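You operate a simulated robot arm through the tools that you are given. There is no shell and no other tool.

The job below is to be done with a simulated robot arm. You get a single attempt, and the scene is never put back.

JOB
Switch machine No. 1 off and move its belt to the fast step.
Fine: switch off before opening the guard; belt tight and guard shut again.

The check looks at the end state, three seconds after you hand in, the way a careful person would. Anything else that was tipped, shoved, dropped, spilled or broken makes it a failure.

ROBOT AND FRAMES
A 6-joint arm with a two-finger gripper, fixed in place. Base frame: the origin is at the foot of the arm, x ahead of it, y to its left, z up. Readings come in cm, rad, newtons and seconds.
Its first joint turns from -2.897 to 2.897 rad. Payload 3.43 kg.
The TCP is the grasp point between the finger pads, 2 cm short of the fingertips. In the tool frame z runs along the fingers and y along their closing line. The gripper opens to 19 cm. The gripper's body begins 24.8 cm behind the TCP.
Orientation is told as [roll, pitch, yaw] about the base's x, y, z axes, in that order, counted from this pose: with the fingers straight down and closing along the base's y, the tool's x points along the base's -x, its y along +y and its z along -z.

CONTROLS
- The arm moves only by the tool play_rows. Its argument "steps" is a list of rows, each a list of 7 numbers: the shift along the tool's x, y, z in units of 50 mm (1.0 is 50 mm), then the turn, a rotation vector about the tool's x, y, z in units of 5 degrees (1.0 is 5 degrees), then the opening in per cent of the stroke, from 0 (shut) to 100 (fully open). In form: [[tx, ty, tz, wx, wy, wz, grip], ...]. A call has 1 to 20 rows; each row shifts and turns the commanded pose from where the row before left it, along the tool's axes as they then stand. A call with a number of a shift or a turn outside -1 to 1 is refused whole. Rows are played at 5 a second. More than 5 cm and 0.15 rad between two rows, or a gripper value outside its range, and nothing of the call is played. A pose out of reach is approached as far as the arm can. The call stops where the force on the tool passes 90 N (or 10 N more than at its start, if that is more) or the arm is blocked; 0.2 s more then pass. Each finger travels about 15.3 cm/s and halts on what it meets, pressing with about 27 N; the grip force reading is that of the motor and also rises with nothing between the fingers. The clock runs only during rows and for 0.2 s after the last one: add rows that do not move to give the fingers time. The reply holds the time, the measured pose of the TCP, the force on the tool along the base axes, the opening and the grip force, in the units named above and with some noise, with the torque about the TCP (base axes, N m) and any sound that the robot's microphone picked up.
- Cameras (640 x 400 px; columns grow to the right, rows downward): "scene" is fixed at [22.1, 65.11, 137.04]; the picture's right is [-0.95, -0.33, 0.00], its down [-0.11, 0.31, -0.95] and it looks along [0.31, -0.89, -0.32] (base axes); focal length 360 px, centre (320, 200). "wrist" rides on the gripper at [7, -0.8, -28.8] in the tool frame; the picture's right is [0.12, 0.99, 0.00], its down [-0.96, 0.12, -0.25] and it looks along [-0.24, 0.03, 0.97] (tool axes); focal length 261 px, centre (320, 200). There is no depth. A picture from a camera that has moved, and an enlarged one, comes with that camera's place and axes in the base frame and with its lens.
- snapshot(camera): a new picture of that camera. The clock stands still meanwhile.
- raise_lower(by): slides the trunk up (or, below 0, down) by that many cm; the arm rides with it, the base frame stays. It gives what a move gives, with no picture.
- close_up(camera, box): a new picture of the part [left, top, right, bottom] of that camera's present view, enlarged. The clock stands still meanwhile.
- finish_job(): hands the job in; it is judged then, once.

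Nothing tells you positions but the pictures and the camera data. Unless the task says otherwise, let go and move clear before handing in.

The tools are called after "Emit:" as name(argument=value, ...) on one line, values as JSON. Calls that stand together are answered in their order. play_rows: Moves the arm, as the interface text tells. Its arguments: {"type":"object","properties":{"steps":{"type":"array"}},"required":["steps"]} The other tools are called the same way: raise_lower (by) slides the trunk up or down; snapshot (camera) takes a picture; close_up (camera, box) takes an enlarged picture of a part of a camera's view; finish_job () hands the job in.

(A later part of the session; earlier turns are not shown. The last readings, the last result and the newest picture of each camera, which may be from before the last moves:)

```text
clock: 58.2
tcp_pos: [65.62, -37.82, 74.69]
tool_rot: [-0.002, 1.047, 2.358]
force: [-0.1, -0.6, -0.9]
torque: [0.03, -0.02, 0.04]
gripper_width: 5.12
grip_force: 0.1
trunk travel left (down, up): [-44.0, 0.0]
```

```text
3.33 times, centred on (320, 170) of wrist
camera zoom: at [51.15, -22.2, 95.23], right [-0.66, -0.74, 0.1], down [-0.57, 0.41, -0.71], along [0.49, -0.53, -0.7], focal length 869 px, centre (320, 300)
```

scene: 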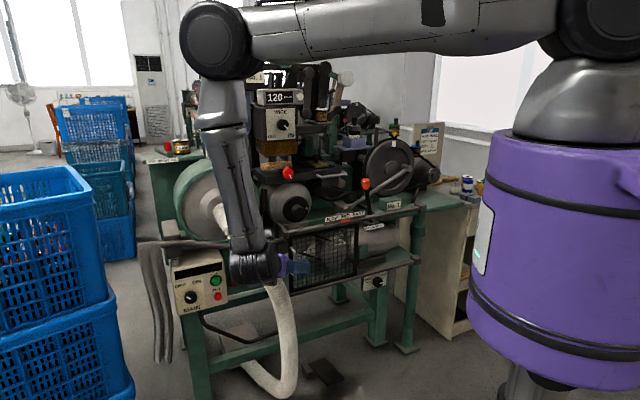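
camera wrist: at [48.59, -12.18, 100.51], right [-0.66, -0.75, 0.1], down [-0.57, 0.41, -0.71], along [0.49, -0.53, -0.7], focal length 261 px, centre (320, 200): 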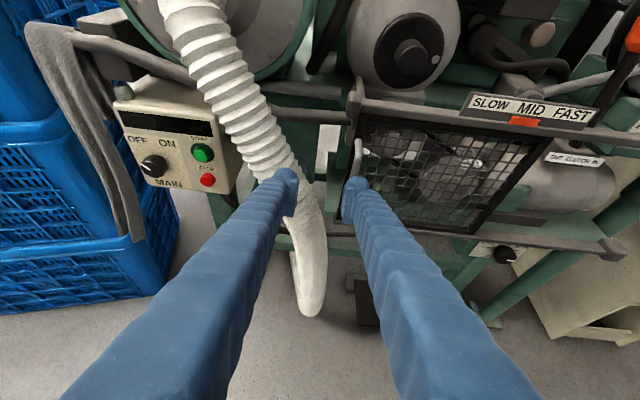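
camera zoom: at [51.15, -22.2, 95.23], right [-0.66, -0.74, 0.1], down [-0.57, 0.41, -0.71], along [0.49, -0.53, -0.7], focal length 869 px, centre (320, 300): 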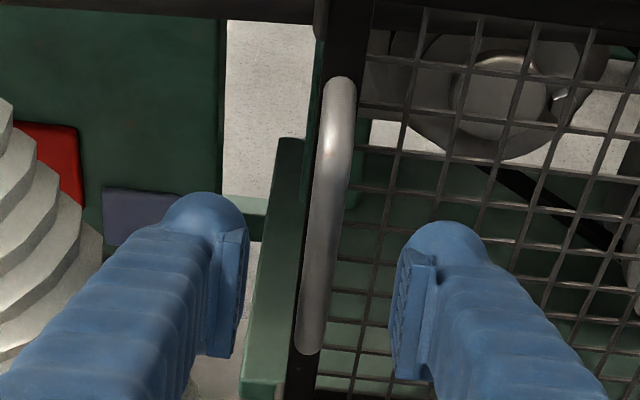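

Emit:
play_rows(steps=[[0.2, 0, 0.345, 0, 0, 0, 27], [0.2, 0, 0.345, 0, 0, 0, 27], [0, 0, 0, 0, 0, 0, 0], [0, 0, 0, 0, 0, 0, 0], [0, 0, 0, 0, 0, 0, 0]])

Emit:
play_rows(steps=[[0, 0.1, 0, 0, 0, 0, 0], [0, 0.1, 0, 0, 0, 0, 0], [0, 0.1, 0, 0, 0, 0, 0]])

Emit:
close_up(camera="wrist", box=[240, 110, 400, 230])

Emit:
close_up(camera="scene", box=[270, 200, 400, 300])

```text
clock: 59.4
tcp_pos: [68.28, -40.42, 74.5]
tool_rot: [0.003, 1.042, 2.361]
force: [-25.3, 40.7, -9.1]
torque: [0.33, 0.23, -0.41]
gripper_width: 0.7
grip_force: 41.0
trunk travel left (down, up): [-44.0, 0.0]
```

```text
clock: 60.2
tcp_pos: [67.01, -41.74, 74.33]
tool_rot: [0.005, 1.043, 2.359]
force: [-45.3, 42.7, 0.5]
torque: [0.75, 0.27, -0.48]
gripper_width: 0.65
grip_force: 40.6
trunk travel left (down, up): [-44.0, 0.0]
```

```text
3.33 times, centred on (320, 170) of wrist
camera zoom: at [52.48, -26.06, 94.99], right [-0.66, -0.74, 0.11], down [-0.58, 0.41, -0.71], along [0.48, -0.53, -0.7], focal length 869 px, centre (320, 300)
```

zoom: 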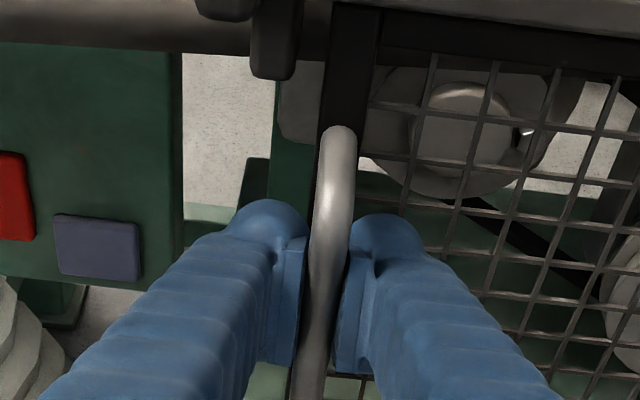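

```text
4.00 times, centred on (335, 250) of scene
camera zoom: at [22.1, 65.11, 137.04], right [-0.95, -0.33, 0.0], down [-0.11, 0.31, -0.95], along [0.31, -0.89, -0.32], focal length 1440 px, centre (260, 0)
```

zoom: 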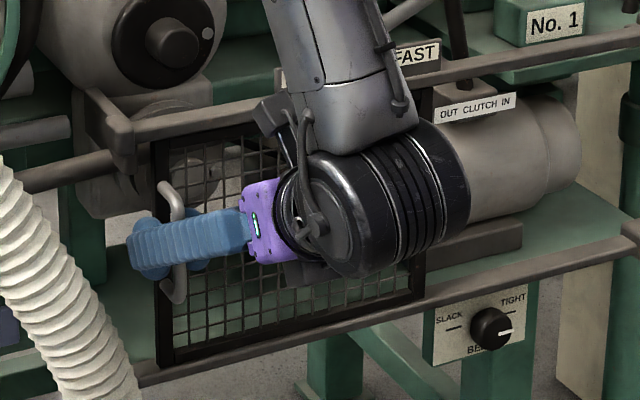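

The guard slides: its left edge has moved clear of the end cap. I'm pressing too hard toward the door, so I'll ease back slightly and keep sliding right.

Emit:
play_rows(steps=[[-0.07, 0, -0.12, 0, 0, 0, 0], [0, 0.25, 0, 0, 0, 0, 0], [0, 0.25, 0, 0, 0, 0, 0], [0, 0.25, 0, 0, 0, 0, 0], [0, 0.25, 0, 0, 0, 0, 0]])

Emit:
close_up(camera="scene", box=[270, 200, 400, 300])

```text
clock: 61.4
tcp_pos: [64.18, -44.37, 74.49]
tool_rot: [0.014, 1.051, 2.354]
force: [10.1, -7.5, -27.7]
torque: [-0.18, -0.39, -0.07]
gripper_width: 0.68
grip_force: 40.8
out of reach, approached as far as the arm can: row 5
trunk travel left (down, up): [-44.0, 0.0]
```

```text
4.00 times, centred on (335, 250) of scene
camera zoom: at [22.1, 65.11, 137.04], right [-0.95, -0.33, 0.0], down [-0.11, 0.31, -0.95], along [0.31, -0.89, -0.32], focal length 1440 px, centre (260, 0)
```

zoom: 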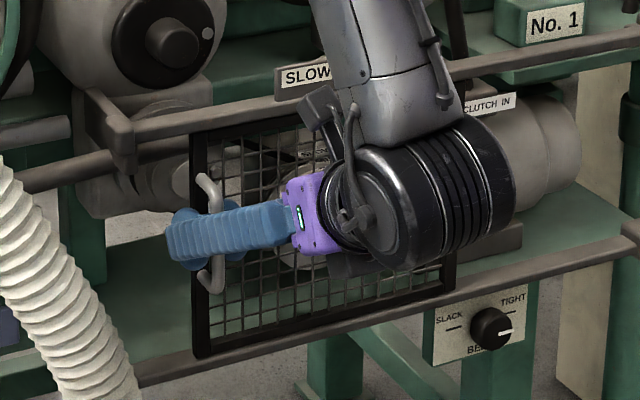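

Sliding fine, but the wrist is near a joint limit at this heading. I'll turn the tool clockwise around the bar while continuing to slide.

Emit:
play_rows(steps=[[0, 0, 0, -0.433, 0, 0.25, 0], [0, 0, 0, -0.433, 0, 0.25, 0], [0.011, 0.249, 0.019, -0.433, 0, 0.25, 0], [0.016, 0.248, 0.028, -0.433, 0, 0.25, 0], [0.022, 0.246, 0.038, -0.433, 0, 0.25, 0], [0.027, 0.244, 0.047, -0.433, 0, 0.25, 0]])

Emit:
close_up(camera="scene", box=[270, 200, 400, 300])

Emit:
close_up(camera="wrist", box=[240, 110, 400, 230])

```text
clock: 62.8
tcp_pos: [60.22, -47.99, 74.55]
tool_rot: [-0.002, 1.049, 2.092]
force: [12.2, -11.7, 11.3]
torque: [-0.2, -0.12, 0.23]
gripper_width: 0.76
grip_force: 41.7
trunk travel left (down, up): [-44.0, 0.0]
```

```text
4.00 times, centred on (335, 250) of scene
camera zoom: at [22.1, 65.11, 137.04], right [-0.95, -0.33, 0.0], down [-0.11, 0.31, -0.95], along [0.31, -0.89, -0.32], focal length 1440 px, centre (260, 0)
```

zoom: 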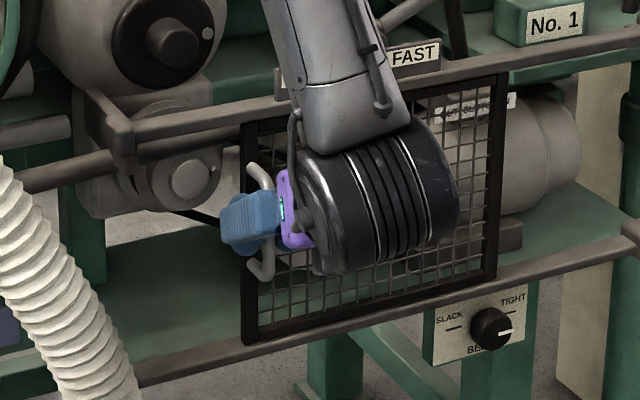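

```text
3.33 times, centred on (320, 170) of wrist
camera zoom: at [50.21, -28.97, 95.01], right [-0.83, -0.55, 0.1], down [-0.45, 0.54, -0.71], along [0.33, -0.64, -0.7], focal length 869 px, centre (320, 300)
```

zoom: 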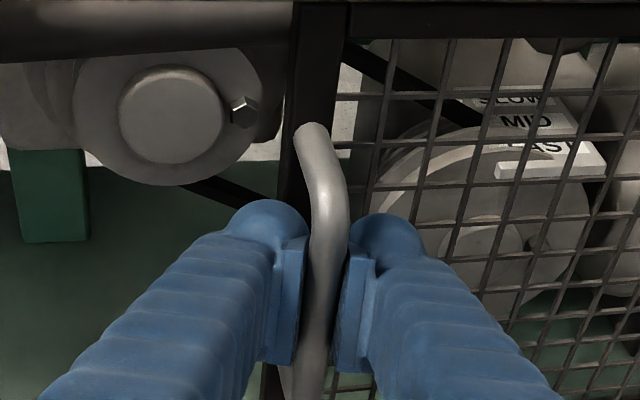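

Works well. Continue sliding and turning.

Emit:
play_rows(steps=[[0.058, 0.23, 0.1, -0.433, 0, 0.25, 0], [0.043, 0.235, 0.074, -0.433, 0, 0.25, 0], [0.048, 0.231, 0.083, -0.433, 0, 0.25, 0], [0.053, 0.2266, 0.0915, -0.433, 0, 0.25, 0], [0.058, 0.2218, 0.1, -0.433, 0, 0.25, 0], [0.0625, 0.2165, 0.108, -0.433, 0, 0.25, 0], [0.067, 0.2108, 0.116, -0.433, 0, 0.25, 0], [0.072, 0.2048, 0.124, 0, 0, 0, 0]])

Emit:
snapshot(camera="wrist")

Emit:
close_up(camera="scene", box=[270, 200, 430, 300])

```text
clock: 64.6
tcp_pos: [52.93, -55.08, 74.4]
tool_rot: [0.008, 1.045, 1.793]
force: [-51.5, 48.4, 9.3]
torque: [-0.54, -0.44, 1.36]
gripper_width: 0.85
grip_force: 42.1
trunk travel left (down, up): [-44.0, 0.0]
```

```text
taken
camera wrist: at [49.06, -34.09, 94.97], right [-0.96, -0.27, 0.11], down [-0.26, 0.66, -0.71], along [0.12, -0.7, -0.7], focal length 261 px, centre (320, 200)
```

wrist: 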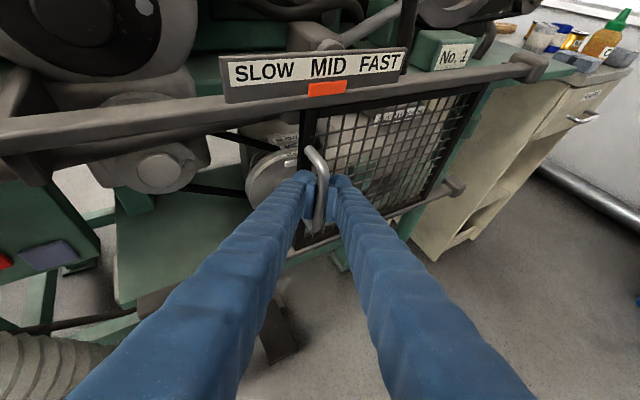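

```text
4.00 times, centred on (350, 250) of scene
camera zoom: at [22.1, 65.11, 137.04], right [-0.95, -0.33, 0.0], down [-0.11, 0.31, -0.95], along [0.31, -0.89, -0.32], focal length 1440 px, centre (200, 0)
```

zoom: 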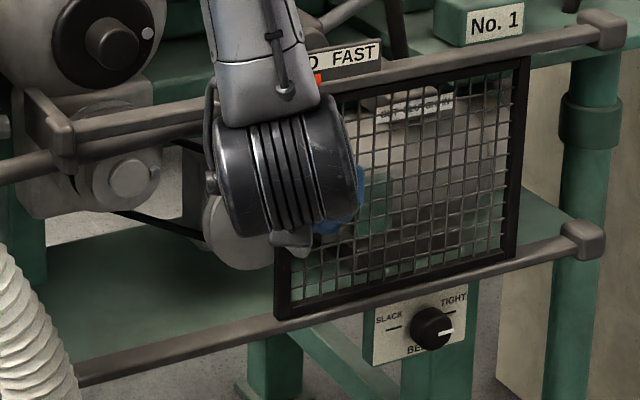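

Open by 21 cm so far. Ease off the pressing and slide the rest of the way.

Emit:
play_rows(steps=[[-0.07, 0.09, -0.12, 0, 0, 0, 0], [0.066, 0.21, 0.115, 0, 0, 0, 0], [0.066, 0.21, 0.115, 0, 0, 0, 0], [0.066, 0.21, 0.115, 0, 0, 0, 0], [0.066, 0.21, 0.115, 0, 0, 0, 0], [0.066, 0.21, 0.115, 0, 0, 0, 0]])

Emit:
snapshot(camera="wrist")

Emit:
close_up(camera="scene", box=[270, 200, 430, 300])

```text
clock: 66.0
tcp_pos: [48.54, -59.25, 74.43]
tool_rot: [0.0, 1.046, 1.788]
force: [-26.1, 23.4, -2.8]
torque: [1.12, -0.37, 0.81]
gripper_width: 0.82
grip_force: 42.1
trunk travel left (down, up): [-44.0, 0.0]
```

```text
taken
camera wrist: at [44.67, -38.25, 94.87], right [-0.96, -0.27, 0.1], down [-0.26, 0.65, -0.71], along [0.12, -0.71, -0.7], focal length 261 px, centre (320, 200)
```

wrist: 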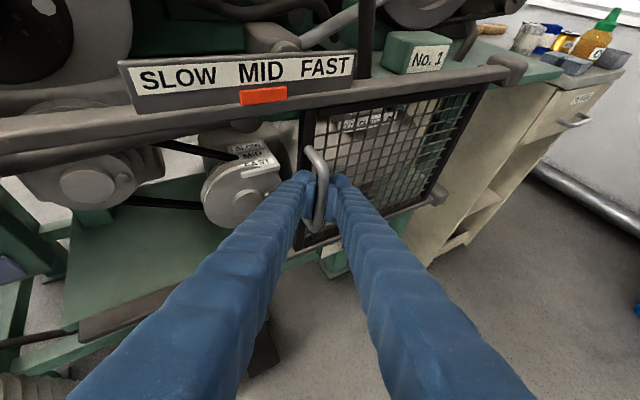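

```text
4.00 times, centred on (350, 250) of scene
camera zoom: at [22.1, 65.11, 137.04], right [-0.95, -0.33, 0.0], down [-0.11, 0.31, -0.95], along [0.31, -0.89, -0.32], focal length 1440 px, centre (200, 0)
```

zoom: 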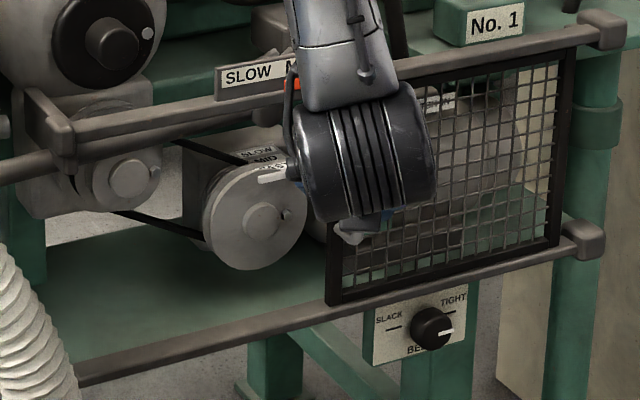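

Nearly at the right-hand stop. Two more small rows, then release and look inside.

Emit:
play_rows(steps=[[0.04, 0.16, 0.07, 0, 0, 0, 0], [0.04, 0.16, 0.07, 0, 0, 0, 0], [0, 0, 0, 0, 0, 0, 0], [0, 0, 0, 0, 0, 0, 22], [0, 0, 0, 0, 0, 0, 22], [-0.1, 0, -0.3, 0, 0, 0, 22], [-0.2, 0, -0.5, 0, 0, 0, 22], [-0.2, 0, -0.6, 0, 0, 0, 22]])

Emit:
snapshot(camera="wrist")

Emit:
close_up(camera="scene", box=[270, 200, 430, 300])

```text
clock: 67.8
tcp_pos: [45.88, -53.35, 75.74]
tool_rot: [-0.003, 1.051, 1.788]
force: [-0.1, 0.0, -0.2]
torque: [0.02, -0.03, 0.0]
gripper_width: 4.19
grip_force: 0.1
trunk travel left (down, up): [-44.0, 0.0]
```

```text
taken
camera wrist: at [41.93, -32.26, 96.16], right [-0.96, -0.27, 0.1], down [-0.26, 0.65, -0.71], along [0.13, -0.71, -0.7], focal length 261 px, centre (320, 200)
```

wrist: 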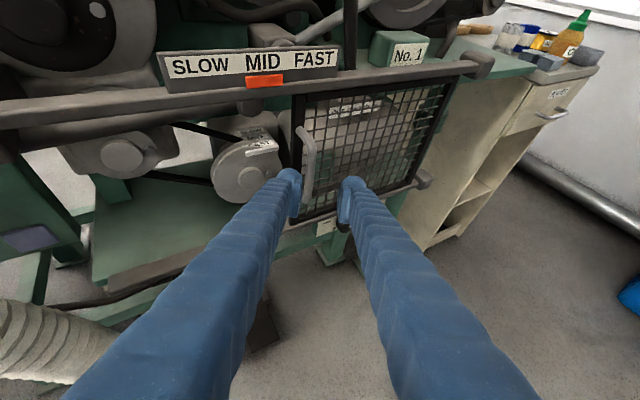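

```text
4.00 times, centred on (350, 250) of scene
camera zoom: at [22.1, 65.11, 137.04], right [-0.95, -0.33, 0.0], down [-0.11, 0.31, -0.95], along [0.31, -0.89, -0.32], focal length 1440 px, centre (200, 0)
```

zoom: 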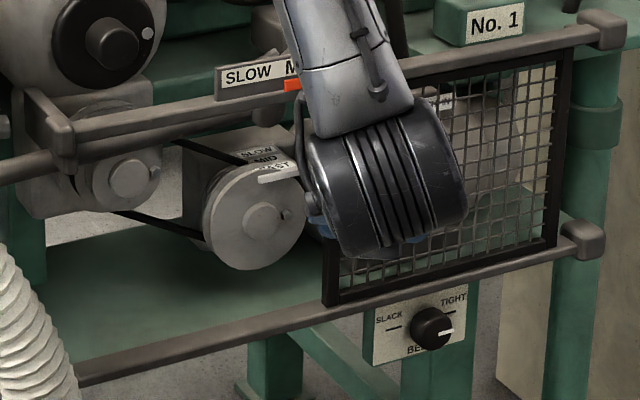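

The guard is open and the belt, pulleys and step plate are exposed. To turn the belt knob square-on further right, the wrist must come around to another configuration, so I'll retreat and swing the tool round in free space.

Emit:
play_rows(steps=[[0.157, -0.2, -0.83, 0, 0, 0, 22], [0.157, -0.2, -0.83, 0, 0, 0, 22], [0.157, -0.2, -0.83, 0, 0, 0, 22], [0.157, -0.2, -0.83, 0, 0, 0, 22], [0, 0, 0, -0.866, 0, 0.5, 22], [0, 0, 0, -0.866, 0, 0.5, 22], [0, 0, 0, -0.866, 0, 0.5, 22], [0, 0, 0, -0.866, 0, 0.5, 22], [0, 0, 0, -0.866, 0, 0.5, 22], [0, 0, 0, -0.866, 0, 0.5, 22], [0, 0, 0, -0.866, 0, 0.5, 22], [0, 0, 0, -0.866, 0, 0.5, 22]])

Emit:
snapshot(camera="scene")

Emit:
snapshot(camera="wrist")

```text
clock: 70.4
tcp_pos: [46.65, -39.73, 86.75]
tool_rot: [0.002, 1.048, 1.089]
force: [-0.2, 0.1, 0.3]
torque: [0.0, -0.02, -0.02]
gripper_width: 4.16
grip_force: 0.0
trunk travel left (down, up): [-44.0, 0.0]
```

```text
taken
```

scene: 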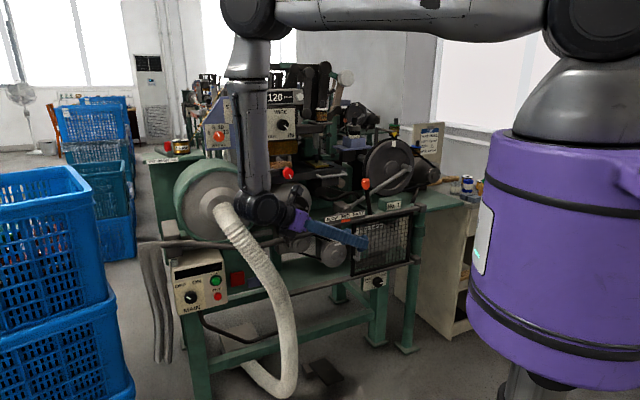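

```text
taken
camera wrist: at [57.39, -21.26, 107.22], right [-0.91, 0.41, 0.1], down [0.22, 0.67, -0.71], along [-0.36, -0.62, -0.7], focal length 261 px, centre (320, 200)
```

wrist: 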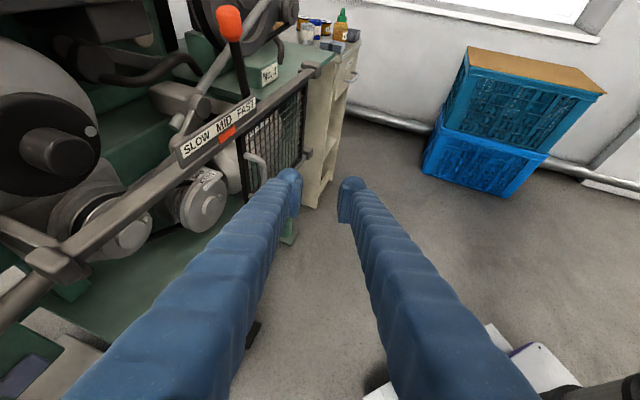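

Good, this works. The scene camera now has an unobstructed view of the belt; let me look.

Emit:
close_up(camera="scene", box=[275, 205, 355, 275])

Emit:
close_up(camera="wrist", box=[60, 120, 260, 270])

Emit:
close_up(camera="scene", box=[305, 225, 355, 275])

```text
5.71 times, centred on (315, 240) of scene
camera zoom: at [22.1, 65.11, 137.04], right [-0.95, -0.33, 0.0], down [-0.11, 0.31, -0.95], along [0.31, -0.89, -0.32], focal length 2056 px, centre (349, -29)
```

zoom: 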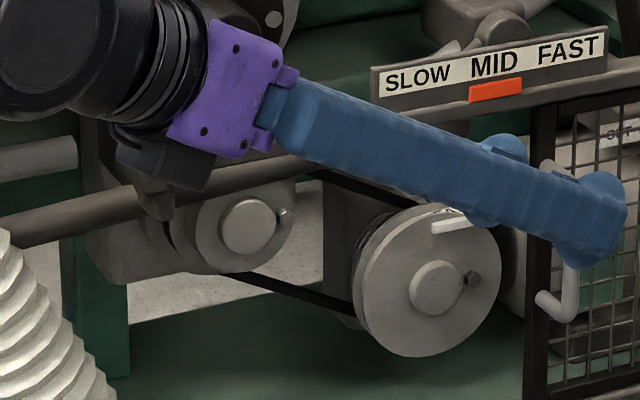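

```text
2.67 times, centred on (160, 195) of wrist
camera zoom: at [57.39, -21.26, 107.22], right [-0.91, 0.41, 0.1], down [0.22, 0.67, -0.71], along [-0.36, -0.62, -0.7], focal length 695 px, centre (747, 213)
```

zoom: 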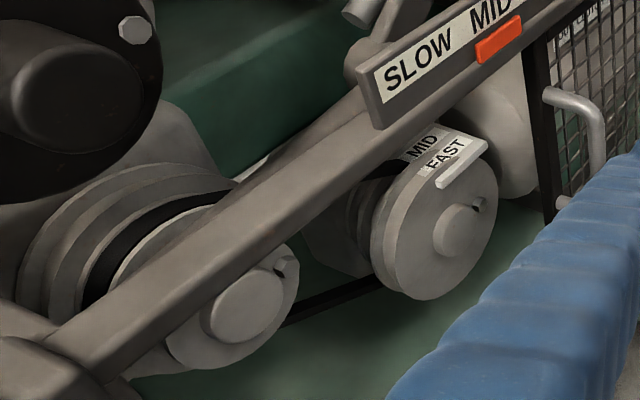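

```text
8.00 times, centred on (330, 250) of scene
camera zoom: at [22.1, 65.11, 137.04], right [-0.95, -0.33, 0.0], down [-0.11, 0.31, -0.95], along [0.31, -0.89, -0.32], focal length 2879 px, centre (240, -200)
```

zoom: 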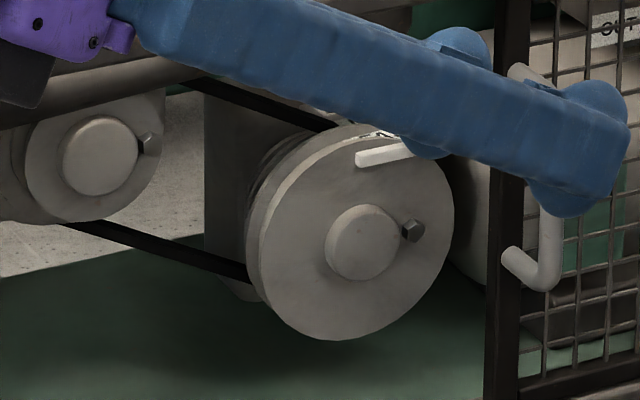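

Understood: the belt sits on the middle step; FAST is the front step (large motor pulley, small driven pulley). Continue the swing-around further from the machine.

Emit:
play_rows(steps=[[-0.12, 0.76, -0.21, 0, 0, 0, 22], [-0.12, 0.76, -0.21, 0, 0, 0, 22], [-0.12, 0.76, -0.21, 0, 0, 0, 22], [0, 0, 0, 0, -1, 0, 22], [0, 0, 0, 0, -1, 0, 22], [0, 0, 0, 0, -1, 0, 22], [0, 0, 0, 0, -1, 0, 22], [0, 0, 0, 0, -1, 0, 22], [0, 0, 0, -0.574, 0, 0.819, 22], [0, 0, 0, -0.574, 0, 0.819, 22], [0, 0, 0, -0.574, 0, 0.819, 22], [0, 0, 0, -0.574, 0, 0.819, 22], [0, 0, 0, -0.574, 0, 0.819, 22], [0, 0, 0, -0.574, 0, 0.819, 22], [0, 0, 0, -0.574, 0, 0.819, 22], [0, 0, 0, -0.574, 0, 0.819, 22]])

Emit:
snapshot(camera="scene")

```text
clock: 73.8
tcp_pos: [38.52, -31.24, 86.7]
tool_rot: [0.002, 0.614, 0.391]
force: [0.3, -0.7, 0.5]
torque: [0.0, -0.02, 0.0]
gripper_width: 4.2
grip_force: 0.1
trunk travel left (down, up): [-44.0, 0.0]
```

```text
taken
```

scene: 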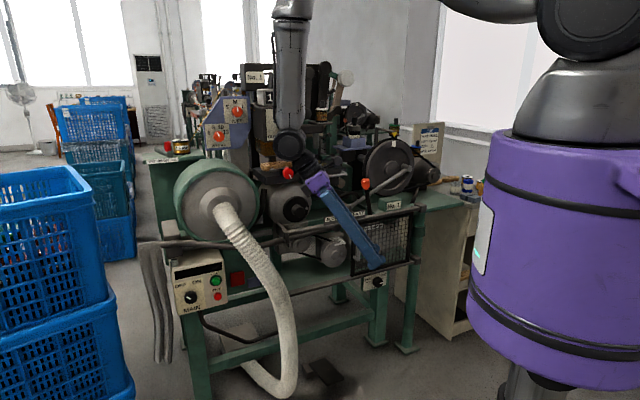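

Emit:
play_rows(steps=[[0, 0, 0, -0.574, 0, 0.819, 22], [0, 0, 0, -0.574, 0, 0.819, 22], [0, 0, 0, -0.574, 0, 0.819, 22], [0, 0, 0, -0.574, 0, 0.819, 22], [0, 0, 0, -0.574, 0, 0.819, 22], [0, 0, 0, -0.574, 0, 0.819, 22], [0, 0, 0, -0.574, 0, 0.819, 22], [0, 0, 0, -0.574, 0, 0.819, 22], [0, 0, 0, -0.574, 0, 0.819, 22], [0, 0, 0, -0.574, 0, 0.819, 22], [0, 0, 0, -0.574, 0, 0.819, 22], [0, 0, 0, -0.574, 0, 0.819, 22], [0, 0, 0, -0.574, 0, 0.819, 22], [0, 0, 0, -0.574, 0, 0.819, 22], [0, 0, 0, -0.574, 0, 0.819, 22], [0, 0, 0, -0.574, 0, 0.819, 22], [0, 0, 0, -0.574, 0, 0.819, 22], [0, 0, 0, -0.574, 0, 0.819, 22]])

Emit:
snapshot(camera="scene")

```text
clock: 77.6
tcp_pos: [38.37, -31.35, 86.78]
tool_rot: [0.0, 0.612, -1.177]
force: [0.2, 1.4, 0.4]
torque: [-0.01, -0.05, -0.03]
gripper_width: 4.2
grip_force: 0.1
trunk travel left (down, up): [-44.0, 0.0]
```

```text
taken
```

scene: 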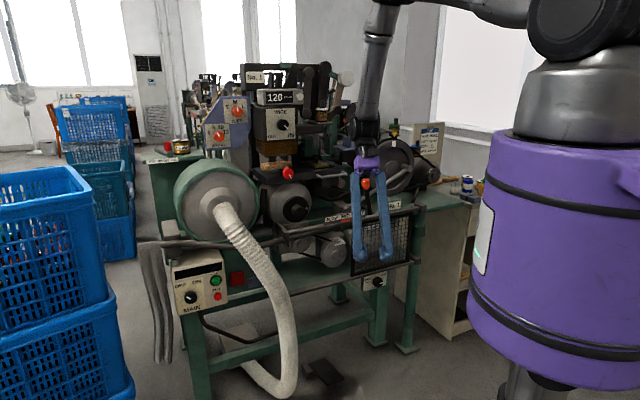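

Emit:
play_rows(steps=[[0, 0, 0, -0.574, 0, 0.819, 22], [0, 0, 0, -0.574, 0, 0.819, 22], [0, 0, 0, -0.574, 0, 0.819, 22], [0, 0, 0, -0.574, 0, 0.819, 22], [0, 0, 0, -0.574, 0, 0.819, 22], [0, 0, 0, -0.574, 0, 0.819, 22], [0, 0, 0, -0.574, 0, 0.819, 22], [0, 0, 0, -0.574, 0, 0.819, 22], [0, 0, 0, -0.574, 0, 0.819, 22], [0, 0, 0, -0.574, 0, 0.819, 22], [0, 0, 0, -0.574, 0, 0.819, 22], [0, 0, 0, -0.574, 0, 0.819, 22], [0, 0, 0, -0.574, 0, 0.819, 22], [0, 0, 0, -0.574, 0, 0.819, 22], [0, 0, 0, -0.574, 0, 0.819, 22], [0, 0, 0, -0.574, 0, 0.819, 22], [0, 0, 0, -0.574, 0, 0.819, 22], [0, 0, 0, -0.574, 0, 0.819, 22]])

Emit:
snapshot(camera="scene")

Emit:
snapshot(camera="wrist")

```text
clock: 81.4
tcp_pos: [38.33, -31.33, 86.81]
tool_rot: [-0.001, 0.613, -2.748]
force: [-0.3, 0.2, 0.1]
torque: [0.0, 0.01, 0.0]
gripper_width: 4.19
grip_force: 0.2
trunk travel left (down, up): [-44.0, 0.0]
```

```text
taken
```

scene: 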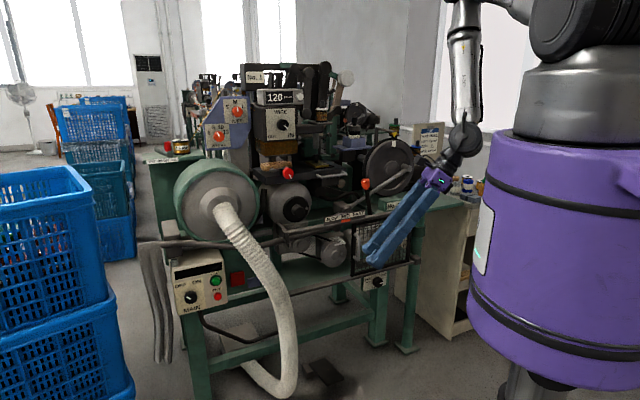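

```text
taken
camera wrist: at [27.99, -34.69, 114.35], right [0.47, -0.88, 0.07], down [-0.81, -0.46, -0.35], along [0.34, 0.11, -0.93], focal length 261 px, centre (320, 200)
```

wrist: 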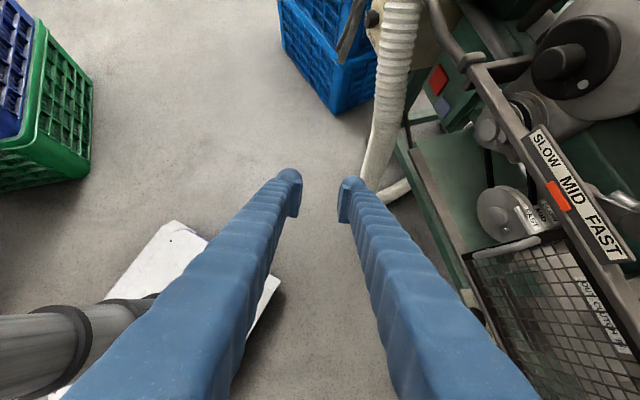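

The wrist is now in the other configuration. I'll move right toward the belt knob, turn toward the machine, and then level the tool.

Emit:
play_rows(steps=[[-0.41, 0.827, -0.287, 0, 0, 0, 22], [-0.41, 0.827, -0.287, 0, 0, 0, 22], [-0.41, 0.827, -0.287, 0, 0, 0, 22], [-0.41, 0.827, -0.287, 0, 0, 0, 22], [-0.41, 0.827, -0.287, 0, 0, 0, 22], [-0.41, 0.827, -0.287, 0, 0, 0, 22], [0, 0, 0, -0.574, 0, 0.819, 22], [0, 0, 0, -0.574, 0, 0.819, 22], [0, 0, 0, -0.574, 0, 0.819, 22], [0, 0, 0, -0.574, 0, 0.819, 22], [0, 0, 0, -0.574, 0, 0.819, 22], [0, 0, 0, -0.574, 0, 0.819, 22], [0, 0, 0, -0.574, 0, 0.819, 22], [0, 0, 0, -0.574, 0, 0.819, 22], [0, 0, 0, -0.574, 0, 0.819, 22], [0, 0, 0, -0.574, 0, 0.819, 22]])

Emit:
raise_lower(by=-20)

Emit:
snapshot(camera="scene")

Emit:
snapshot(camera="wrist")

```text
clock: 84.8
tcp_pos: [34.12, -59.96, 86.79]
tool_rot: [0.0, 0.611, 2.665]
force: [0.7, -0.3, -0.3]
torque: [-0.02, 0.01, -0.02]
gripper_width: 4.14
grip_force: 0.1
trunk travel left (down, up): [-44.0, 0.0]
```

```text
clock: 87.0
tcp_pos: [34.08, -60.02, 66.73]
tool_rot: [0.0, 0.614, 2.665]
force: [-1.2, 0.1, 0.2]
torque: [-0.03, 0.01, -0.02]
gripper_width: 4.21
grip_force: 0.0
trunk travel left (down, up): [-24.0, 20.0]
```

```text
taken
```

scene: 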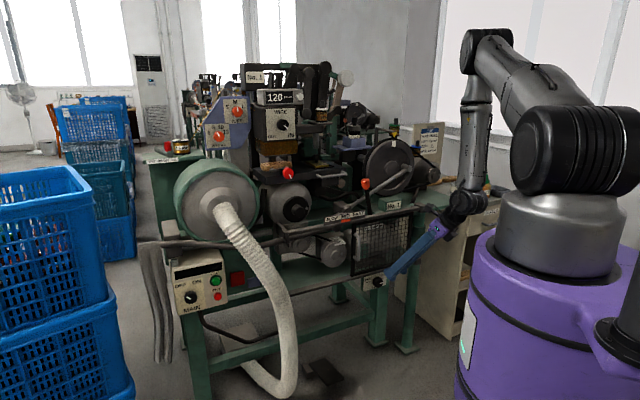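

```text
taken
camera wrist: at [24.79, -54.33, 94.33], right [-0.37, -0.93, 0.07], down [-0.88, 0.32, -0.35], along [0.3, -0.19, -0.93], focal length 261 px, centre (320, 200)
```

wrist: 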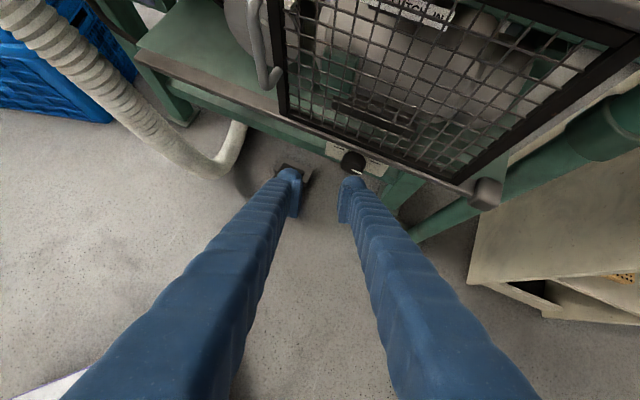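

Emit:
close_up(camera="wrist", box=[310, 120, 410, 200])

Emit:
close_up(camera="scene", box=[350, 260, 400, 300])

```text
5.00 times, centred on (360, 160) of wrist
camera zoom: at [24.79, -54.33, 94.33], right [-0.37, -0.93, 0.07], down [-0.88, 0.32, -0.35], along [0.3, -0.19, -0.93], focal length 1303 px, centre (120, 400)
```

zoom: 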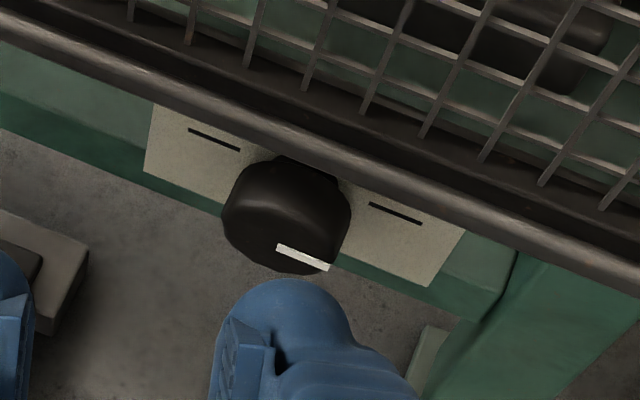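

```text
10.00 times, centred on (375, 280) of scene
camera zoom: at [22.1, 65.11, 137.04], right [-0.95, -0.33, 0.0], down [-0.11, 0.31, -0.95], along [0.31, -0.89, -0.32], focal length 3599 px, centre (-230, -600)
```

zoom: 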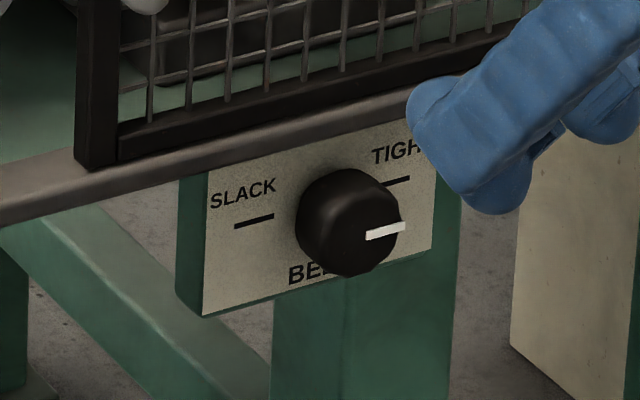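

I see the knob clearly: pointer at TIGHT, SLACK at the opposite side. I'll level the tool, lower to its height and turn square to the panel.

Emit:
play_rows(steps=[[0, 0, 0, 0, 1, 0, 37], [0, 0, 0, 0, 1, 0, 37], [0, 0, 0, 0, 1, 0, 37], [0, 0, 0, 0, 1, 0, 37], [0, 0, 0, 0, 1, 0, 37], [0, 0, 0, 0, 1, 0, 37], [0, 0, 0, 0, 1, 0, 37], [0, 0, 0, 0, 1, 0, 37], [0, 0, 0, 0, 1, 0, 37], [0, 0, 0, 0, 1, 0, 37], [0, 0, 0, 0, 1, 0, 37]])

Emit:
raise_lower(by=-12)

Emit:
snapshot(camera="wrist")

Emit:
snapshot(camera="scene")

```text
clock: 89.4
tcp_pos: [33.96, -59.96, 66.94]
tool_rot: [-3.113, 1.567, -0.448]
force: [0.5, -0.3, 0.3]
torque: [0.01, 0.06, 0.03]
gripper_width: 7.0
grip_force: 0.2
trunk travel left (down, up): [-24.0, 20.0]
```

```text
clock: 90.9
tcp_pos: [34.23, -59.99, 54.79]
tool_rot: [-2.733, 1.568, -0.07]
force: [0.7, -1.3, 0.8]
torque: [-0.02, -0.01, -0.01]
gripper_width: 7.03
grip_force: 0.0
trunk travel left (down, up): [-12.0, 32.0]
```

```text
taken
camera wrist: at [8.89, -46.01, 61.86], right [-0.46, -0.88, 0.12], down [-0.27, 0.01, -0.96], along [0.85, -0.47, -0.24], focal length 261 px, centre (320, 200)
```

wrist: 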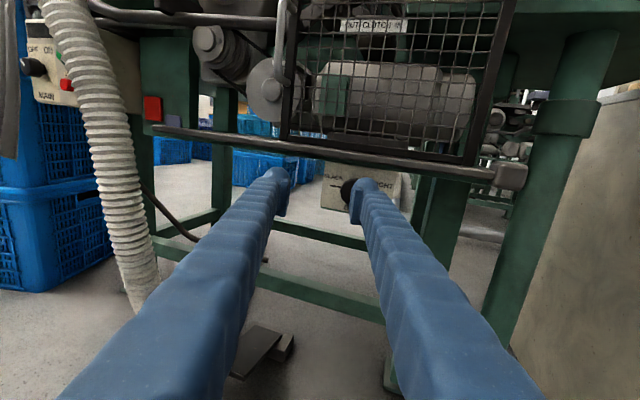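

```text
taken
```

scene: 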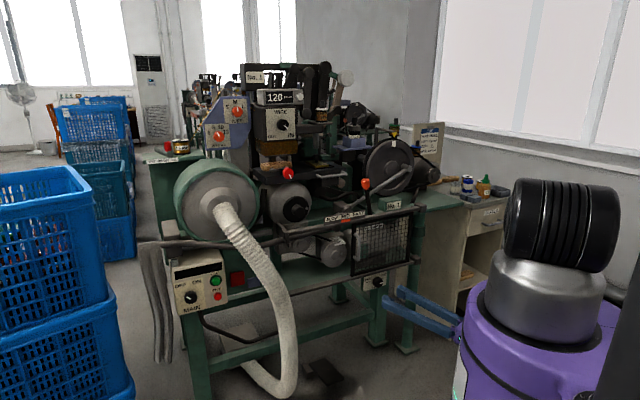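

Emit:
play_rows(steps=[[0, 0, 0, -1, 0, 0, 37], [0, 0, 0, -1, 0, 0, 37], [0, 0, 0, -1, 0, 0, 37], [0, 0, 0, -0.54, 0, 0, 37], [-0.12, 0.18, 0, 0, 0, 0, 37], [-0.12, 0.18, 0, 0, 0, 0, 37], [0, 0, 0, 0, 0, 0, 37]])

Emit:
snapshot(camera="wrist")

Emit:
close_up(camera="wrist", box=[260, 120, 400, 220])

```text
clock: 92.5
tcp_pos: [32.36, -61.63, 53.47]
tool_rot: [-2.236, 1.568, 0.118]
force: [-0.3, 0.5, 0.1]
torque: [0.0, 0.0, 0.0]
gripper_width: 7.04
grip_force: 0.0
out of reach, approached as far as the arm can: row 4
trunk travel left (down, up): [-12.0, 32.0]
```

```text
taken
camera wrist: at [12.68, -40.68, 60.46], right [-0.7, -0.7, 0.12], down [-0.26, 0.09, -0.96], along [0.66, -0.71, -0.24], focal length 261 px, centre (320, 200)
```

wrist: 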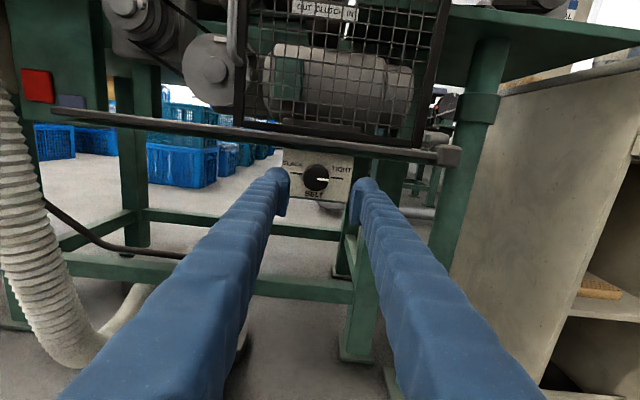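

```text
4.00 times, centred on (330, 170) of wrist
camera zoom: at [12.68, -40.68, 60.46], right [-0.7, -0.7, 0.12], down [-0.26, 0.09, -0.96], along [0.66, -0.71, -0.24], focal length 1043 px, centre (280, 320)
```

zoom: 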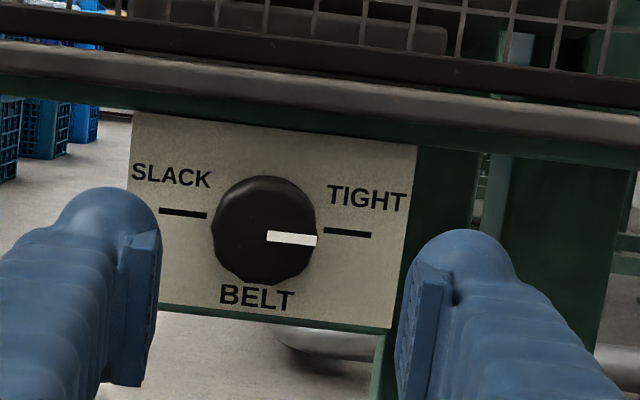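

Square-on view: knob axis nearly aligned, SLACK is 180° away. I'll pre-roll the tool +90° so that I can turn it 180° counter-clockwise in one go.

Emit:
play_rows(steps=[[0, -0.09, 0, 0, 0, 1, 37], [0, 0, 0, 0, 0, 1, 37], [0, 0, 0, 0, 0, 1, 37], [0, 0, 0, 0, 0, 1, 37], [0, 0, 0, 0, 0, 1, 37], [0, 0, 0, 0, 0, 1, 37], [0, 0, 0, 0, 0, 1, 37], [0, 0, 0, 0, 0, 1, 37], [0, 0, 0, 0, 0, 1, 37], [0, 0, 0, 0, 0, 1, 37], [0, 0, 0, 0, 0, 1, 37], [0, 0, 0, 0, 0, 1, 37], [0, 0, 0, 0, 0, 1, 37], [0, 0, 0, 0, 0, 1, 37], [0, 0, 0, 0, 0, 1, 37], [0, 0, 0, 0, 0, 1, 37], [0, 0, 0, 0, 0, 1, 37], [0, 0, 0, 0, 0, 1, 37], [0, 0, 0, 0, 0, 0, 37]])

Emit:
close_up(camera="wrist", box=[240, 100, 400, 220])

```text
clock: 96.5
tcp_pos: [32.88, -61.18, 53.54]
tool_rot: [-1.57, 0.0, 0.782]
force: [-0.7, -0.1, -0.1]
torque: [-0.02, 0.01, -0.01]
gripper_width: 7.04
grip_force: 0.1
trunk travel left (down, up): [-12.0, 32.0]
```

```text
3.33 times, centred on (320, 160) of wrist
camera zoom: at [7.44, -45.88, 54.34], right [-0.08, -0.08, -0.99], down [0.51, 0.85, -0.11], along [0.86, -0.51, -0.03], focal length 869 px, centre (320, 333)
```

zoom: 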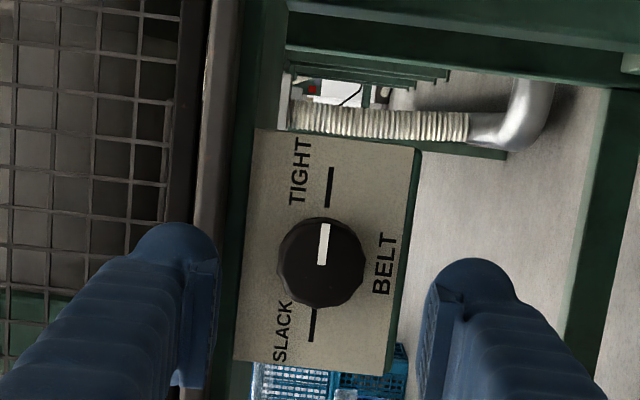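

The lower rail sits only ~4 cm above the knob axis, so vertical fingers would hit it. I'll instead keep the fingers within ±25° of horizontal and turn the knob in several strokes. Roll back to +25° and approach partway.

Emit:
play_rows(steps=[[0, 0, 0, 0, 0, -1, 31], [0, 0, 0, 0, 0, -1, 31], [0, 0, 0, 0, 0, -1, 31], [0, 0, 0, 0, 0, -1, 31], [0, 0, 0, 0, 0, -1, 31], [0, 0, 0, 0, 0, -1, 31], [0, 0, 0, 0, 0, -1, 31], [0, 0, 0, 0, 0, -1, 31], [0, 0, 0, 0, 0, -1, 31], [0, 0, 0, 0, 0, -1, 31], [0, 0, 0, 0, 0, -1, 31], [0, 0, 0, 0, 0, -1, 31], [0, 0, 0, 0, 0, -1, 31], [0, 0, 0.6, 0, 0, 0, 31], [0, 0, 0.6, 0, 0, 0, 31], [0, 0, 0, 0, 0, 0, 31]])

Emit:
snapshot(camera="wrist")

Emit:
close_up(camera="wrist", box=[240, 100, 400, 220])

```text
clock: 99.9
tcp_pos: [37.22, -65.55, 53.39]
tool_rot: [-1.573, 1.134, 0.782]
force: [-0.5, -0.3, -0.2]
torque: [-0.01, 0.0, 0.01]
gripper_width: 5.89
grip_force: 0.0
trunk travel left (down, up): [-12.0, 32.0]
```

```text
taken
camera wrist: at [15.22, -46.79, 60.17], right [-0.67, -0.67, -0.31], down [0.04, 0.39, -0.92], along [0.74, -0.63, -0.23], focal length 261 px, centre (320, 200)
```

wrist: 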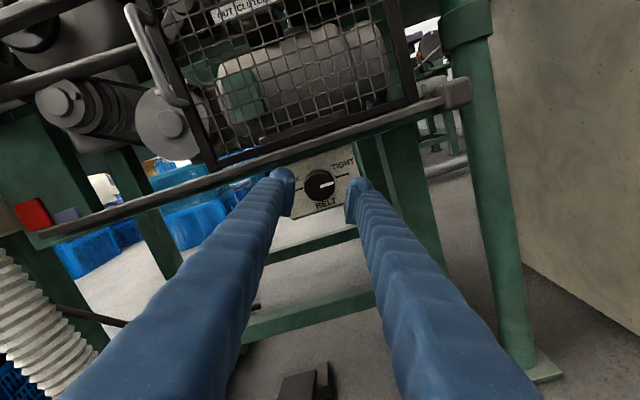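

```text
3.33 times, centred on (320, 160) of wrist
camera zoom: at [15.22, -46.79, 60.17], right [-0.67, -0.67, -0.31], down [0.04, 0.39, -0.92], along [0.74, -0.63, -0.23], focal length 869 px, centre (320, 333)
```

zoom: 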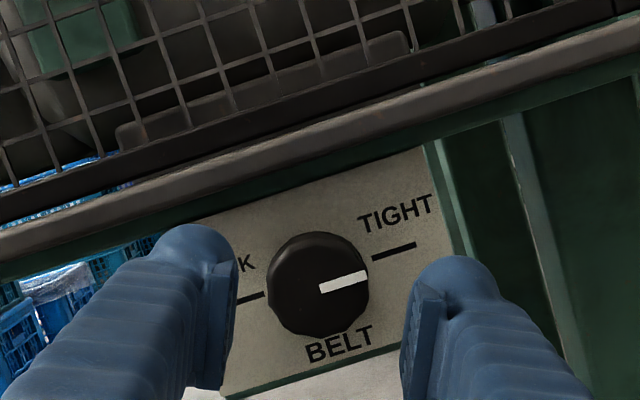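

On axis, 6.4 cm to go. Advance 5.7 cm and close.

Emit:
play_rows(steps=[[0, 0, 0.4, 0, 0, 0, 31], [0, 0, 0.4, 0, 0, 0, 31], [0, 0, 0.34, 0, 0, 0, 31], [0, 0, 0, 0, 0, 0, 31]])

Emit:
close_up(camera="wrist", box=[240, 100, 400, 220])

Emit:
close_up(camera="scene", box=[340, 250, 410, 310])

```text
clock: 100.9
tcp_pos: [40.99, -69.61, 53.53]
tool_rot: [-1.573, 1.135, 0.783]
force: [-0.5, 0.5, -0.5]
torque: [-0.01, -0.01, 0.0]
gripper_width: 5.88
grip_force: 0.0
trunk travel left (down, up): [-12.0, 32.0]
```

```text
3.33 times, centred on (320, 160) of wrist
camera zoom: at [19.05, -50.82, 60.2], right [-0.67, -0.67, -0.31], down [0.04, 0.39, -0.92], along [0.74, -0.63, -0.23], focal length 869 px, centre (320, 333)
```

zoom: 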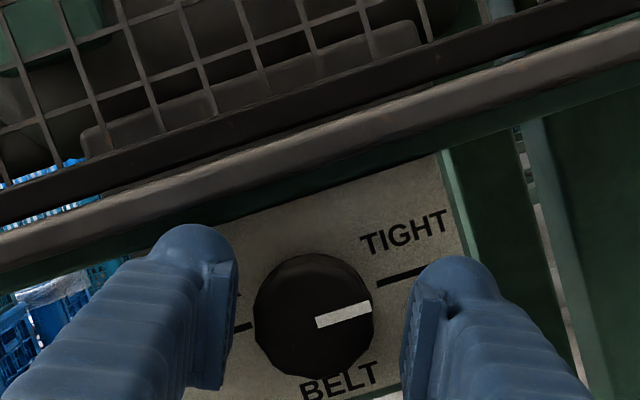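

```text
6.67 times, centred on (375, 280) of scene
camera zoom: at [22.1, 65.11, 137.04], right [-0.95, -0.33, 0.0], down [-0.11, 0.31, -0.95], along [0.31, -0.89, -0.32], focal length 2399 px, centre (-47, -333)
```

zoom: 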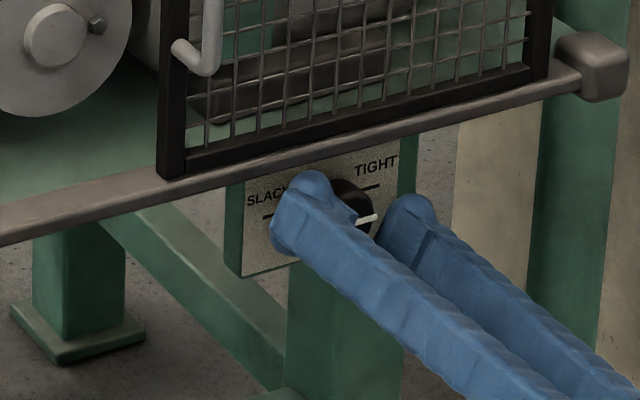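

Close and turn the first 50°.

Emit:
play_rows(steps=[[0, 0, 0, 0, 0, 0, 0], [0, 0, 0, 0, 0, 0, 0], [0, 0, 0, 0, 0, 0, 0], [0, 0, 0, 0, 0, -1, 0], [0, 0, 0, 0, 0, -1, 0], [0, 0, 0, 0, 0, -1, 0], [0, 0, 0, 0, 0, -1, 0], [0, 0, 0, 0, 0, -1, 0], [0, 0, 0, 0, 0, -1, 0], [0, 0, 0, 0, 0, -1, 0], [0, 0, 0, 0, 0, -1, 0], [0, 0, 0, 0, 0, -1, 0], [0, 0, 0, 0, 0, -1, 0]])

Emit:
close_up(camera="wrist", box=[240, 100, 400, 220])

```text
clock: 103.7
tcp_pos: [41.18, -69.48, 53.58]
tool_rot: [1.577, 1.135, -2.353]
force: [11.1, 20.7, 18.8]
torque: [0.1, 0.02, 0.08]
gripper_width: 3.9
grip_force: 44.8
trunk travel left (down, up): [-12.0, 32.0]
```

```text
3.33 times, centred on (320, 160) of wrist
camera zoom: at [23.41, -46.43, 59.51], right [-0.6, -0.6, 0.53], down [-0.54, -0.19, -0.82], along [0.59, -0.78, -0.21], focal length 869 px, centre (320, 333)
```

zoom: 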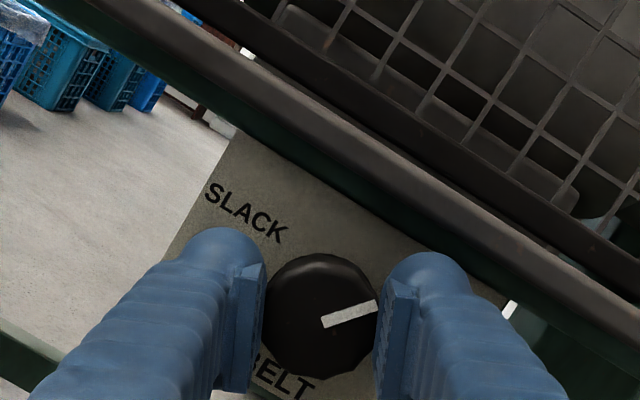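

Knob follows without slip. Re-grip: open, roll back +50°, close, and turn again.

Emit:
play_rows(steps=[[0, 0, 0, 0, 0, 0, 31], [0, 0, 0, 0, 0, 0, 31], [0, 0, 0, 0, 0, 1, 31], [0, 0, 0, 0, 0, 1, 31], [0, 0, 0, 0, 0, 1, 31], [0, 0, 0, 0, 0, 1, 31], [0, 0, 0, 0, 0, 1, 31], [0, 0, 0, 0, 0, 1, 31], [0, 0, 0, 0, 0, 1, 31], [0, 0, 0, 0, 0, 1, 31], [0, 0, 0, 0, 0, 1, 31], [0, 0, 0, 0, 0, 1, 31], [0, 0, 0, 0, 0, 0, 0], [0, 0, 0, 0, 0, 0, 0], [0, 0, 0, 0, 0, 0, 0]])

Emit:
close_up(camera="wrist", box=[240, 100, 400, 220])

```text
clock: 106.9
tcp_pos: [41.16, -69.52, 53.44]
tool_rot: [-1.574, 1.133, 0.782]
force: [3.6, 5.5, 3.3]
torque: [0.0, -0.03, 0.15]
gripper_width: 3.94
grip_force: 45.2
trunk travel left (down, up): [-12.0, 32.0]
```

```text
3.33 times, centred on (320, 160) of wrist
camera zoom: at [19.2, -50.74, 60.25], right [-0.67, -0.67, -0.31], down [0.04, 0.39, -0.92], along [0.74, -0.63, -0.23], focal length 869 px, centre (320, 333)
```

zoom: 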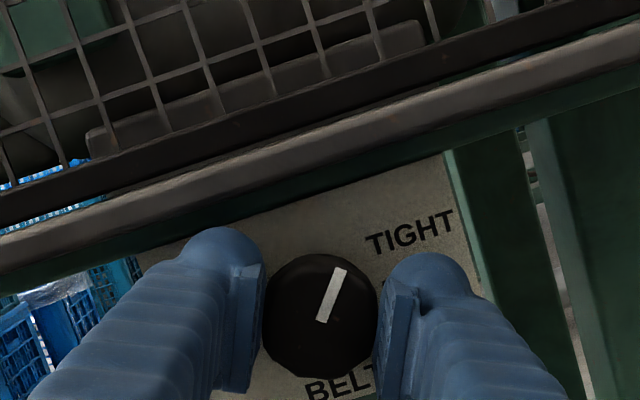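

Emit:
play_rows(steps=[[0, 0, 0, 0, 0, -1, 0], [0, 0, 0, 0, 0, -1, 0], [0, 0, 0, 0, 0, -1, 0], [0, 0, 0, 0, 0, -1, 0], [0, 0, 0, 0, 0, -1, 0], [0, 0, 0, 0, 0, -1, 0], [0, 0, 0, 0, 0, -1, 0], [0, 0, 0, 0, 0, -1, 0], [0, 0, 0, 0, 0, -1, 0], [0, 0, 0, 0, 0, -1, 0], [0, 0, 0, 0, 0, 0, 31], [0, 0, 0, 0, 0, 0, 31]])

Emit:
play_rows(steps=[[0, 0, 0, 0, 0, 1, 31], [0, 0, 0, 0, 0, 1, 31], [0, 0, 0, 0, 0, 1, 31], [0, 0, 0, 0, 0, 1, 31], [0, 0, 0, 0, 0, 1, 31], [0, 0, 0, 0, 0, 1, 31], [0, 0, 0, 0, 0, 1, 31], [0, 0, 0, 0, 0, 1, 31], [0, 0, 0, 0, 0, 1, 31], [0, 0, 0, 0, 0, 1, 31], [0, 0, 0, 0, 0, 0, 0], [0, 0, 0, 0, 0, 0, 0], [0, 0, 0, 0, 0, 0, 0]])

Emit:
close_up(camera="wrist", box=[240, 100, 400, 220])

```text
clock: 109.5
tcp_pos: [41.1, -69.54, 53.47]
tool_rot: [1.573, 1.135, -2.357]
force: [0.7, 0.3, 0.8]
torque: [-0.02, -0.01, -0.01]
gripper_width: 5.89
grip_force: 0.0
trunk travel left (down, up): [-12.0, 32.0]
```

```text
clock: 112.3
tcp_pos: [41.2, -69.5, 53.51]
tool_rot: [-1.571, 1.133, 0.783]
force: [4.2, 4.8, 3.5]
torque: [-0.01, -0.06, 0.12]
gripper_width: 3.93
grip_force: 45.1
trunk travel left (down, up): [-12.0, 32.0]
```

```text
3.33 times, centred on (320, 160) of wrist
camera zoom: at [19.17, -50.69, 60.22], right [-0.67, -0.67, -0.31], down [0.04, 0.39, -0.92], along [0.74, -0.63, -0.23], focal length 869 px, centre (320, 333)
```

zoom: 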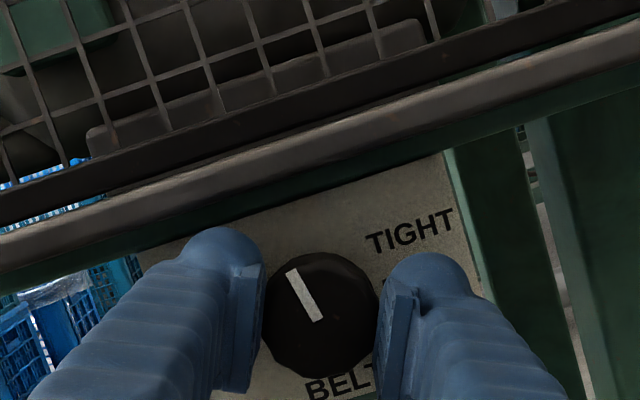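

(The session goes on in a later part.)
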